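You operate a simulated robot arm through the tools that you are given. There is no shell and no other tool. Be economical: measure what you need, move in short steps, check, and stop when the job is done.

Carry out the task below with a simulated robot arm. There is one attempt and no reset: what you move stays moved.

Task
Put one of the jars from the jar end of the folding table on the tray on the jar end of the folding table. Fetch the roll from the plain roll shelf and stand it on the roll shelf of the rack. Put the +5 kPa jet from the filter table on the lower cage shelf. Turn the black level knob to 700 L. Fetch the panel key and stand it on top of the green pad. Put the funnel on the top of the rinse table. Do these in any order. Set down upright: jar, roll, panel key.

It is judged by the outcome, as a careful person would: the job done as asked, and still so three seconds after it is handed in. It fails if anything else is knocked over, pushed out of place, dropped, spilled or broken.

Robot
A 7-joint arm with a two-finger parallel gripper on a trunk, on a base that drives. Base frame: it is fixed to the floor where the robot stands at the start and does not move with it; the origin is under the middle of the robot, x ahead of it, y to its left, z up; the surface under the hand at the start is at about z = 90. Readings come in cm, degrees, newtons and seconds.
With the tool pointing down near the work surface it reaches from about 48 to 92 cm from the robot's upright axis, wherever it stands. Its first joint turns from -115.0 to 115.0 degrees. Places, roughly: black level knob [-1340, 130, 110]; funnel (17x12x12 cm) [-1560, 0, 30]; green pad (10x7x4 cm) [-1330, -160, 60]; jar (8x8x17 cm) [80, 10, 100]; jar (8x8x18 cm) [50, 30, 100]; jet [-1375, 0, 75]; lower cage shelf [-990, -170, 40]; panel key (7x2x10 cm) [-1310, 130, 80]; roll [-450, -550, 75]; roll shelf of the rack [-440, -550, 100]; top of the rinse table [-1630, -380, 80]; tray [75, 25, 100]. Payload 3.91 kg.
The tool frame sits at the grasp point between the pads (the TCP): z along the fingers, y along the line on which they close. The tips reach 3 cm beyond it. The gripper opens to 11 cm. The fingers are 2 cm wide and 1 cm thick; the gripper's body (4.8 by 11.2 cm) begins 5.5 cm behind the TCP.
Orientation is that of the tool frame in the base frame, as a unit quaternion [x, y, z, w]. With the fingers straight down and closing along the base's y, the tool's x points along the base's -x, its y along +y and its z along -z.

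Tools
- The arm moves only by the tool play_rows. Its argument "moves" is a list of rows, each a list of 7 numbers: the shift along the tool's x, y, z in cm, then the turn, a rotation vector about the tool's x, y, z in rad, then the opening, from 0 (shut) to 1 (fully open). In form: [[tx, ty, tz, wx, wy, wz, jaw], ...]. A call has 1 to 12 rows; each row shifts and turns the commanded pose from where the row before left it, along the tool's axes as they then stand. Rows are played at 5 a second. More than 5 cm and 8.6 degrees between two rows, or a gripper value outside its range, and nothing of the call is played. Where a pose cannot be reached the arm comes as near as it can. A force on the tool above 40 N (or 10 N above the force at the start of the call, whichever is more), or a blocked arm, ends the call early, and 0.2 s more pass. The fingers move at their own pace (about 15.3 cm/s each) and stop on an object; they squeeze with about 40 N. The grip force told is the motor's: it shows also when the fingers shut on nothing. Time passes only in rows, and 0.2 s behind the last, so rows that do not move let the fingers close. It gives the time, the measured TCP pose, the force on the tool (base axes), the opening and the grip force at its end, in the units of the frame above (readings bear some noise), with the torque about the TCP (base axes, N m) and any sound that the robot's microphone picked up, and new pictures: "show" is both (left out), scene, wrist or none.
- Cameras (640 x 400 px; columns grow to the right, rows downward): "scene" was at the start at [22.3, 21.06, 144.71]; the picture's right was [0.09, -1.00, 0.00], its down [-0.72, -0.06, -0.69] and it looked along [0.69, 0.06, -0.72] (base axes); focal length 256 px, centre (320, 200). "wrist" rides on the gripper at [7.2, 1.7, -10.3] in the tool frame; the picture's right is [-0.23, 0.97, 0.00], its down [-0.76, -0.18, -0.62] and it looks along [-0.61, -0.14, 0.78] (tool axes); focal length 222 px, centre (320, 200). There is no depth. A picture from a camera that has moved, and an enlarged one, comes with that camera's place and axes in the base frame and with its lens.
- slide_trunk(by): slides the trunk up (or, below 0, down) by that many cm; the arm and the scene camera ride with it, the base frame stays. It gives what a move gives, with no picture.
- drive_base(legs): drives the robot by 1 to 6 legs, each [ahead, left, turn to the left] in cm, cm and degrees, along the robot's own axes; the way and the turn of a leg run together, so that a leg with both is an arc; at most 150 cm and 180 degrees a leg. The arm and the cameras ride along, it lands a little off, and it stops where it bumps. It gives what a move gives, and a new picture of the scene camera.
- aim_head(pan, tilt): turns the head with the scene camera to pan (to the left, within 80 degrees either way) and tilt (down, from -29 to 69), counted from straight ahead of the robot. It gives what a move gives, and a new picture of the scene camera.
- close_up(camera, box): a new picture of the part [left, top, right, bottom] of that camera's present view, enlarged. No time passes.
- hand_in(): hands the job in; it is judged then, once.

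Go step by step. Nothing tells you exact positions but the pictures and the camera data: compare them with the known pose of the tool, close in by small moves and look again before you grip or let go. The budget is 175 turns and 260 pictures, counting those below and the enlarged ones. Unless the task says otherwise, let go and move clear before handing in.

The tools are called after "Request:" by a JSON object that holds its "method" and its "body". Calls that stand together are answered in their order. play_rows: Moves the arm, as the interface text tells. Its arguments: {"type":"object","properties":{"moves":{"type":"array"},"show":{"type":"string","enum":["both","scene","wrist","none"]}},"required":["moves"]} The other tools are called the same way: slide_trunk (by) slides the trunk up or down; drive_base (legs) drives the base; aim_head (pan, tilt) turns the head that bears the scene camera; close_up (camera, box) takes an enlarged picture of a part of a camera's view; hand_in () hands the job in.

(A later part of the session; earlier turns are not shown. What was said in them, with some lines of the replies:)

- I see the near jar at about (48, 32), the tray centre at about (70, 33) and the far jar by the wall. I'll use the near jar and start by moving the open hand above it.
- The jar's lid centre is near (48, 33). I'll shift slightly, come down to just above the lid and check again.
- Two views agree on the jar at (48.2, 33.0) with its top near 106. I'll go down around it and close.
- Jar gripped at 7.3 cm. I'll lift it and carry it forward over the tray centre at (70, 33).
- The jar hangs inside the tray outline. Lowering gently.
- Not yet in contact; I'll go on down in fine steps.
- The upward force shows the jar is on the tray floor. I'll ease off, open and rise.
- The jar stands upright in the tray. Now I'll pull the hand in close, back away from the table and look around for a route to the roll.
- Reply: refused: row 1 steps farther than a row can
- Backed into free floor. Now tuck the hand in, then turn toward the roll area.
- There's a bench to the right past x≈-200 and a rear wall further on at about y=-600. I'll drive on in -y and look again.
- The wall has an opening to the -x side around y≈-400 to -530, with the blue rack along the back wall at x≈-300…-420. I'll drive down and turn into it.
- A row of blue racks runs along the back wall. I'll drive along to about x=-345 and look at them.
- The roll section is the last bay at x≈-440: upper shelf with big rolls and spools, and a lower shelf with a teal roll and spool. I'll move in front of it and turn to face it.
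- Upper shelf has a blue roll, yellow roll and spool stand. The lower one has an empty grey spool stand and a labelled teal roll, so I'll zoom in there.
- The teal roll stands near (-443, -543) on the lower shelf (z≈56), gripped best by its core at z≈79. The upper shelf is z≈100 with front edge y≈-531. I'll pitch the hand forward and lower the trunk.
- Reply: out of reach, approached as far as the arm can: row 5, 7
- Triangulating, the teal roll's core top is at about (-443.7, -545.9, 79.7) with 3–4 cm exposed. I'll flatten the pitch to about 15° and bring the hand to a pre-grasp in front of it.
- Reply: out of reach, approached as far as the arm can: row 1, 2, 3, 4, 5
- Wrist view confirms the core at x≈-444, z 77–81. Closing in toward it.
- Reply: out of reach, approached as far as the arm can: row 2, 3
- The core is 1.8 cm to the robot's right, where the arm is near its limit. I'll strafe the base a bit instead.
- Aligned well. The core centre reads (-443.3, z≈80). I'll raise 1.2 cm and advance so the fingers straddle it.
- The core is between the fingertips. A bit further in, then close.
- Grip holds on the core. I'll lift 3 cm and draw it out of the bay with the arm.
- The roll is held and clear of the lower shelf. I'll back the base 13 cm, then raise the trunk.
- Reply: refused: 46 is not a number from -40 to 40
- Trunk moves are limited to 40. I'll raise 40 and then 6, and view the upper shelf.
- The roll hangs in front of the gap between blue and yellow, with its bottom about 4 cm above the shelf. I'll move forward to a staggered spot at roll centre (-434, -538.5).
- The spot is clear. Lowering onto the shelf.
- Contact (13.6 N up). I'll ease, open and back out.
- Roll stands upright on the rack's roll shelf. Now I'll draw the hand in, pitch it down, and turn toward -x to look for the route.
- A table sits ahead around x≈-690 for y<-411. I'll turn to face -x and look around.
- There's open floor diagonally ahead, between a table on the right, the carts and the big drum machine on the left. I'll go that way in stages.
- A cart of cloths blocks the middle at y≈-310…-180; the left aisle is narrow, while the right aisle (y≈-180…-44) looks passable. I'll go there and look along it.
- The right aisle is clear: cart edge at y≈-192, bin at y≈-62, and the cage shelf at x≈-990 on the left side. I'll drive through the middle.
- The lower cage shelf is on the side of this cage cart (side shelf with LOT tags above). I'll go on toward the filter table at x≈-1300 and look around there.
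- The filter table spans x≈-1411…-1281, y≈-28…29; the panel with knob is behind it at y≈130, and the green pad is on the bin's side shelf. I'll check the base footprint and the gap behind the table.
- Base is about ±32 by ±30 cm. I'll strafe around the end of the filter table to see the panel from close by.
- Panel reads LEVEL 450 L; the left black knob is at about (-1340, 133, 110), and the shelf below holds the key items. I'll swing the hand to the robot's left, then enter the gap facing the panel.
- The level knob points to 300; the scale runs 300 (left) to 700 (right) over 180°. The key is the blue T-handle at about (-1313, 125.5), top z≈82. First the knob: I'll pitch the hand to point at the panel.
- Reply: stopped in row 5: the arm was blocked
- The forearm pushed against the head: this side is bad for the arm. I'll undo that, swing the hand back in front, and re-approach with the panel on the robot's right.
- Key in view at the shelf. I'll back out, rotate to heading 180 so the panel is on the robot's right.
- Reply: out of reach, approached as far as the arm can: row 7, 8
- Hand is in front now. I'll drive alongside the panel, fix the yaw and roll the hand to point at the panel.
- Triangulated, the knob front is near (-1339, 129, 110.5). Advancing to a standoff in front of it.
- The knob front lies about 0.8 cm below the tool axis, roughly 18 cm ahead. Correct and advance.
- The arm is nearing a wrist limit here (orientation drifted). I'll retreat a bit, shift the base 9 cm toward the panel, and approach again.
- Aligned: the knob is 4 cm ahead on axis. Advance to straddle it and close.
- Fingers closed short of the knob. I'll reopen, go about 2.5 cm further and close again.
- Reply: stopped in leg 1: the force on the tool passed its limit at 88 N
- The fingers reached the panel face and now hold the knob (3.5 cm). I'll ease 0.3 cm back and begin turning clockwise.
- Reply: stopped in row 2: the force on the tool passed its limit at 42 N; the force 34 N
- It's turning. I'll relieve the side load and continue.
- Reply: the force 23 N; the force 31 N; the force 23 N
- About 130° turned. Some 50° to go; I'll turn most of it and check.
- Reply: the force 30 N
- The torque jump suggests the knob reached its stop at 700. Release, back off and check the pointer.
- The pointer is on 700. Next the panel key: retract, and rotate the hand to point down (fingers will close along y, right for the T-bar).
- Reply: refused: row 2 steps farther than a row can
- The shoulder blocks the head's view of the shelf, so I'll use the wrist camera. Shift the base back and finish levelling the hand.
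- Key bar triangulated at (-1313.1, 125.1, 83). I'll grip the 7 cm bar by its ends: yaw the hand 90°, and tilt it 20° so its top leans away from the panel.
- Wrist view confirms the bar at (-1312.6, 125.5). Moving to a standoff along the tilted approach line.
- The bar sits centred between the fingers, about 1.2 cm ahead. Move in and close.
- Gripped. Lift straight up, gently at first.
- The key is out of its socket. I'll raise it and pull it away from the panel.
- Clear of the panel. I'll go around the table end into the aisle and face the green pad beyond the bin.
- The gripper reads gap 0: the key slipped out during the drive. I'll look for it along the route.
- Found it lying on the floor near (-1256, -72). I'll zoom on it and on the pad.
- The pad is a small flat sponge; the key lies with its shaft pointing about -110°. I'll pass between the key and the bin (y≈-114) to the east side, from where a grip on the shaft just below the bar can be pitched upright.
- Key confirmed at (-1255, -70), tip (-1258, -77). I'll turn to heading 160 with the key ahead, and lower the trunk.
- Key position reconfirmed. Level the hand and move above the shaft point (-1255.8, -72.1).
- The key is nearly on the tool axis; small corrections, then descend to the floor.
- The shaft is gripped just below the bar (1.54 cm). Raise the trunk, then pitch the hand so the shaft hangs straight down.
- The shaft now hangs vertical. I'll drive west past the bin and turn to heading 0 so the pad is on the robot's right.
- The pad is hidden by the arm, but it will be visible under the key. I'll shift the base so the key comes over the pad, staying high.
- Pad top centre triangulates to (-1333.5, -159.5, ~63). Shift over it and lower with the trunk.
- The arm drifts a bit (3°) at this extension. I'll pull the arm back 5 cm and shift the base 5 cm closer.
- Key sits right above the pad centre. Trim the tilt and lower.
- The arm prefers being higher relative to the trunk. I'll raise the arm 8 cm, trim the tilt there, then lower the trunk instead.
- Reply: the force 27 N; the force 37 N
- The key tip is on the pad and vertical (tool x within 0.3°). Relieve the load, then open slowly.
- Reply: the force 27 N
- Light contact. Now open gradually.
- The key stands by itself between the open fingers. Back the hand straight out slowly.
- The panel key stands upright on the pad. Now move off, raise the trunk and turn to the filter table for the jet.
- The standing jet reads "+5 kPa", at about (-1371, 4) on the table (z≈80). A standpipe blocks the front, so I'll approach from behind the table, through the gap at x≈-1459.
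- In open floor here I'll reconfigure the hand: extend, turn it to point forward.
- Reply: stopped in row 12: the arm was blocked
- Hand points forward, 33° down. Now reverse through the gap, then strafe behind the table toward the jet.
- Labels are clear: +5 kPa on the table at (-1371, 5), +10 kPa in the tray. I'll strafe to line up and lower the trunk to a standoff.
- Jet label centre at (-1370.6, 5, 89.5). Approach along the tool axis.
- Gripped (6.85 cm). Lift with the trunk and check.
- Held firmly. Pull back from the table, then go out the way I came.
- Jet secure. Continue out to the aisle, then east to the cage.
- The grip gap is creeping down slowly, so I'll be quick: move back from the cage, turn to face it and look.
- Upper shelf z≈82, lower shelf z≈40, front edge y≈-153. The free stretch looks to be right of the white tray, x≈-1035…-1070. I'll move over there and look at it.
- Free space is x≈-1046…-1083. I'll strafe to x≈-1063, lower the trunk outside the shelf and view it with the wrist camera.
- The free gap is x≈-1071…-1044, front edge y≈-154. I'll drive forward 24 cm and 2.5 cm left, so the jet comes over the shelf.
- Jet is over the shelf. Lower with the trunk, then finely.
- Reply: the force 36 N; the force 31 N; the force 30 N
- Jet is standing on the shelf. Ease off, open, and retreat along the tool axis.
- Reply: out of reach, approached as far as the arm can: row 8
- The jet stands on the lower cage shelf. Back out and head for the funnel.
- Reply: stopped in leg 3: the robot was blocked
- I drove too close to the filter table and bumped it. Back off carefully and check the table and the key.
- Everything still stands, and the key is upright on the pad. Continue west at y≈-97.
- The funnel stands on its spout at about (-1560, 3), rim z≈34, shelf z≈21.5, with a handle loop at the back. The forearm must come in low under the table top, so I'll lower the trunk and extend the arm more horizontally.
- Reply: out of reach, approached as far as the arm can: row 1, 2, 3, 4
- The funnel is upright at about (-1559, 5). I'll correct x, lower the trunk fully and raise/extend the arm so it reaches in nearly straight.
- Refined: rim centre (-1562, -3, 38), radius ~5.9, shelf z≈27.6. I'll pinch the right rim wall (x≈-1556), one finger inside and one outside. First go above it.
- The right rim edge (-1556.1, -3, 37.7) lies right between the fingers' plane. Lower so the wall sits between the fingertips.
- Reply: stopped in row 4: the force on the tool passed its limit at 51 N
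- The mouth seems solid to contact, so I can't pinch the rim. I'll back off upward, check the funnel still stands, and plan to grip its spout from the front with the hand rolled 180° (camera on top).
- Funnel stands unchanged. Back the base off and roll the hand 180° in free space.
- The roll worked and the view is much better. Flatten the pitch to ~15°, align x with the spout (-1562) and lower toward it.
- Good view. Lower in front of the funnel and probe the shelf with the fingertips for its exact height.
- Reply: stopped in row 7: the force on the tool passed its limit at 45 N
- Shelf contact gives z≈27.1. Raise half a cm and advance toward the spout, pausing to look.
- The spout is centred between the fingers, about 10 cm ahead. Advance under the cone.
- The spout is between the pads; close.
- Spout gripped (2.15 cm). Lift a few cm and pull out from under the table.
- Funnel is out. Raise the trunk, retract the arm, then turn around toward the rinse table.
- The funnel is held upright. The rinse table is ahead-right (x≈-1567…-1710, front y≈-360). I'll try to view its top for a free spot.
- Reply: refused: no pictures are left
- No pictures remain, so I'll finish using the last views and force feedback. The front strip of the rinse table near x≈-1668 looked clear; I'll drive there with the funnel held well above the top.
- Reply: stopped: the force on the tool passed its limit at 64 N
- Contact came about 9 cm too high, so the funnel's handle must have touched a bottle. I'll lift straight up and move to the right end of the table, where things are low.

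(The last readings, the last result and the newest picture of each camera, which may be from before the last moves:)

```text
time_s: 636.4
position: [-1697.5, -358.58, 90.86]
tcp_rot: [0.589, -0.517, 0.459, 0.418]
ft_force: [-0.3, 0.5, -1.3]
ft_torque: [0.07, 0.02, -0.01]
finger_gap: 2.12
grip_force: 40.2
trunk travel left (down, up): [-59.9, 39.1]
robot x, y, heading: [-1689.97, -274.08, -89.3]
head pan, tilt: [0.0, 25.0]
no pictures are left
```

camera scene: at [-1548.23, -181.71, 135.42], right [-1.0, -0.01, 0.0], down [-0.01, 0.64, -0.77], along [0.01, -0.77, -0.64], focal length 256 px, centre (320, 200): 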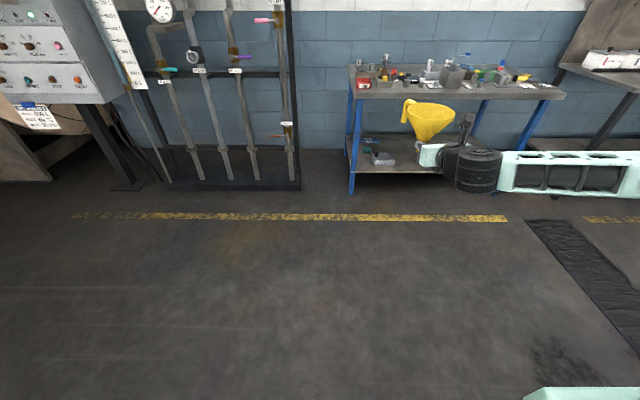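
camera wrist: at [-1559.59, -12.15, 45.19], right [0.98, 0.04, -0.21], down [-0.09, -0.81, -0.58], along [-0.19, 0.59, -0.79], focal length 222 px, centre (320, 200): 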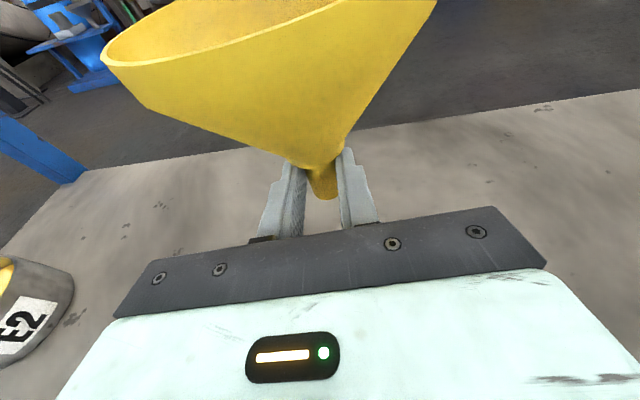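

No contact here. Continue down gently.

Request:
{"method": "play_rows", "body": {"moves": [[-0.4, 0, 0.1, 0, 0, 0, 0], [-0.4, 0, 0.1, 0, 0, 0, 0], [-0.4, 0, 0.1, 0, 0, 0, 0], [-0.4, 0, 0.1, 0, 0, 0, 0], [-0.4, 0, 0.1, 0, 0, 0, 0], [-0.4, 0, 0.1, 0, 0, 0, 0], [-0.4, 0, 0.1, 0, 0, 0, 0], [0, 0, 0, 0, 0, 0, 0]], "show": "none"}}

```text
time_s: 638.2
position: [-1697.53, -358.72, 88.13]
tcp_rot: [0.588, -0.517, 0.46, 0.419]
ft_force: [0.7, 0.3, 7.7]
ft_torque: [0.6, -0.11, -0.05]
finger_gap: 2.13
grip_force: 40.1
trunk travel left (down, up): [-59.9, 39.1]
robot x, y, heading: [-1690.25, -274.06, -89.5]
head pan, tilt: [0.0, 25.0]
no pictures are left
```

The torque sign shows it's the hand's underside touching the table edge, not the spout. I'll raise slightly, pitch the hand a bit more, and lower again until the spout takes the load.

Request:
{"method": "play_rows", "body": {"moves": [[0.5, 0, -0.1, 0, 0, 0, 0], [0, 0, 0, 0, -0.07, 0, 0], [-0.2, 0, 0.05, 0, 0, 0, 0], [-0.2, 0, 0.05, 0, 0, 0, 0], [0, 0, 0, 0, 0, 0, 0]], "show": "none"}}

```text
time_s: 639.4
position: [-1697.5, -358.65, 88.09]
tcp_rot: [0.605, -0.531, 0.439, 0.399]
ft_force: [-0.5, -0.9, -0.8]
ft_torque: [0.03, -0.02, -0.02]
finger_gap: 2.09
grip_force: 40.4
trunk travel left (down, up): [-59.9, 39.1]
robot x, y, heading: [-1690.42, -273.81, -89.5]
head pan, tilt: [0.0, 25.0]
no pictures are left
```

Request:
{"method": "play_rows", "body": {"moves": [[-0.2, 0, 0.06, 0, 0, 0, 0], [0, 0, 0, 0, 0, 0, 0], [-0.2, 0, 0.06, 0, 0, 0, 0], [0, 0, 0, 0, 0, 0, 0], [-0.2, 0, 0.06, 0, 0, 0, 0], [0, 0, 0, 0, 0, 0, 0]], "show": "none"}}

```text
time_s: 640.8
position: [-1697.61, -358.71, 87.59]
tcp_rot: [0.604, -0.531, 0.439, 0.4]
ft_force: [0.2, -1.3, 9.4]
ft_torque: [-0.4, -0.08, -0.02]
finger_gap: 2.12
grip_force: 40.1
trunk travel left (down, up): [-59.9, 39.1]
robot x, y, heading: [-1690.45, -274.21, -89.3]
head pan, tilt: [0.0, 25.0]
no pictures are left
```

Now the load is at the spout (torque ahead of the TCP), so it stands on the table top. Open slowly and back straight out.

Request:
{"method": "play_rows", "body": {"moves": [[0.08, 0, 0, 0, 0, 0, 0], [0, 0, 0, 0, 0, 0, 0.2], [0, 0, 0, 0, 0, 0, 0.24], [0, 0, 0, 0, 0, 0, 0.3], [0, 0, 0, 0, 0, 0, 0.4], [0, 0, 0, 0, 0, 0, 0.5], [0, 0, 0, 0, 0, 0, 0.5]], "show": "none"}}

```text
time_s: 642.1
position: [-1698.27, -358.96, 87.62]
tcp_rot: [0.6, -0.535, 0.434, 0.406]
ft_force: [-6.7, -1.5, 7.1]
ft_torque: [0.38, 0.0, 0.0]
finger_gap: 5.25
grip_force: 0.1
trunk travel left (down, up): [-59.9, 39.1]
robot x, y, heading: [-1690.03, -273.73, -89.2]
head pan, tilt: [0.0, 25.0]
stopped in row 6: the force on the tool passed its limit at 46 N (the readings are from after the stop); the commanded pose is now the measured one
no pictures are left
```

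A finger met something beside it while opening; I'll narrow the opening a little and back straight out.

Request:
{"method": "play_rows", "body": {"moves": [[0, 0, 0, 0, 0, 0, 0.42], [-0.14, 0, -0.48, 0, 0, 0, 0.42], [-0.29, 0, -0.95, 0, 0, 0, 0.42], [-0.29, 0, -0.95, 0, 0, 0, 0.42], [-0.44, 0, -1.42, 0, 0, 0, 0.42], [0, 0, 0, 0, 0, 0, 0.42]], "show": "none"}}

```text
time_s: 642.9
position: [-1698.44, -357.67, 87.95]
tcp_rot: [0.598, -0.534, 0.436, 0.409]
ft_force: [-0.2, 0.1, 1.0]
ft_torque: [0.0, 0.0, -0.03]
finger_gap: 4.62
grip_force: 0.1
trunk travel left (down, up): [-59.9, 39.1]
robot x, y, heading: [-1690.25, -273.83, -89.6]
head pan, tilt: [0.0, 25.0]
stopped in row 4: the force on the tool passed its limit at 46 N (the readings are from after the stop); the commanded pose is now the measured one
no pictures are left
```

Request:
{"method": "play_rows", "body": {"moves": [[0.3, 0, -0.09, 0, 0, 0, 0.42], [-0.1, 0, -0.33, 0, 0, 0, 0.42], [0, 0, 0, 0, 0, 0, 0.42]], "show": "none"}}

```text
time_s: 643.7
position: [-1698.37, -357.35, 88.23]
tcp_rot: [0.6, -0.534, 0.436, 0.407]
ft_force: [-0.6, 0.2, -0.6]
ft_torque: [0.0, 0.01, 0.01]
finger_gap: 4.61
grip_force: 0.0
trunk travel left (down, up): [-59.9, 39.1]
robot x, y, heading: [-1690.41, -274.19, -89.5]
head pan, tilt: [0.0, 25.0]
no pictures are left
```

Request:
{"method": "play_rows", "body": {"moves": [[-0.15, 0, -0.5, 0, 0, 0, 0.42], [-0.15, 0, -0.5, 0, 0, 0, 0.42], [-0.15, 0, -0.5, 0, 0, 0, 0.42], [-0.15, 0, -0.5, 0, 0, 0, 0.42], [-0.15, 0, -0.5, 0, 0, 0, 0.42], [0, 0, 0, 0, 0, 0, 0.42]], "show": "none"}}

```text
time_s: 645.1
position: [-1698.47, -354.76, 88.18]
tcp_rot: [0.599, -0.533, 0.437, 0.407]
ft_force: [0.4, 0.1, -0.4]
ft_torque: [0.01, 0.01, 0.0]
finger_gap: 4.63
grip_force: 0.0
trunk travel left (down, up): [-59.9, 39.1]
robot x, y, heading: [-1690.49, -274.12, -89.4]
head pan, tilt: [0.0, 25.0]
no pictures are left
```

Moving freely now. Continue back clear of the funnel, then away from the table.

Request:
{"method": "play_rows", "body": {"moves": [[-0.2, 0, -0.7, 0, 0, 0, 0.42], [-0.3, 0, -1, 0, 0, 0, 0.42], [-0.3, 0, -1, 0, 0, 0, 0.42], [-0.45, 0, -1.5, 0, 0, 0, 0.42], [-0.45, 0, -1.5, 0, 0, 0, 0.42], [-0.6, 0, -2, 0, 0, 0, 0.42], [0, 0, 0, 0, 0, 0, 0.42]], "show": "none"}}

```text
time_s: 646.7
position: [-1699.46, -346.66, 88.22]
tcp_rot: [0.599, -0.533, 0.437, 0.408]
ft_force: [0.2, -0.9, -0.3]
ft_torque: [0.03, 0.02, 0.01]
finger_gap: 4.6
grip_force: 0.1
trunk travel left (down, up): [-59.9, 39.1]
robot x, y, heading: [-1690.54, -274.03, -89.3]
head pan, tilt: [0.0, 25.0]
no pictures are left
```

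The hand carries no load now and is clear. Back the base away and hand in.

Request:
{"method": "drive_base", "body": {"legs": [[-40, 0, 0]]}}

```text
time_s: 649.2
position: [-1700.0, -307.34, 88.26]
tcp_rot: [0.598, -0.534, 0.436, 0.408]
ft_force: [-0.2, -1.3, -0.1]
ft_torque: [0.0, 0.01, 0.0]
finger_gap: 4.61
grip_force: 0.0
trunk travel left (down, up): [-59.9, 39.1]
robot x, y, heading: [-1691.01, -234.75, -88.9]
head pan, tilt: [0.0, 25.0]
```

Nothing is in the gripper and the robot stands clear; handing in.

Request:
{"method": "hand_in", "body": {}}

```text
The job is handed in.
```

I handed the job in with all six placements made, but I could not check the funnel by eye because I ran out of pictures before setting it down.

- **Jar:** it stands upright in the tray on the folding table.
- **Roll:** it stands upright on the rack's roll shelf, between the blue and yellow rolls.
- **+5 kPa jet:** it stands on the lower cage shelf.
- **Level knob:** its pointer is at 700 L.
- **Panel key:** I dropped it on the floor while driving, picked it up, and stood it upright on the green pad.
- **Funnel:** I lowered and released it by force feel near the right end of the rinse table. When I backed off, the gripper was empty.

Other contacts along the way:

- **Filter table:** I bumped it once with the base. It and the key looked undisturbed afterwards.
- **Rinse table:** the funnel pressed down on something there at up to 64 N. A finger also pushed against something beside it as I released. I could not see whether either object moved.
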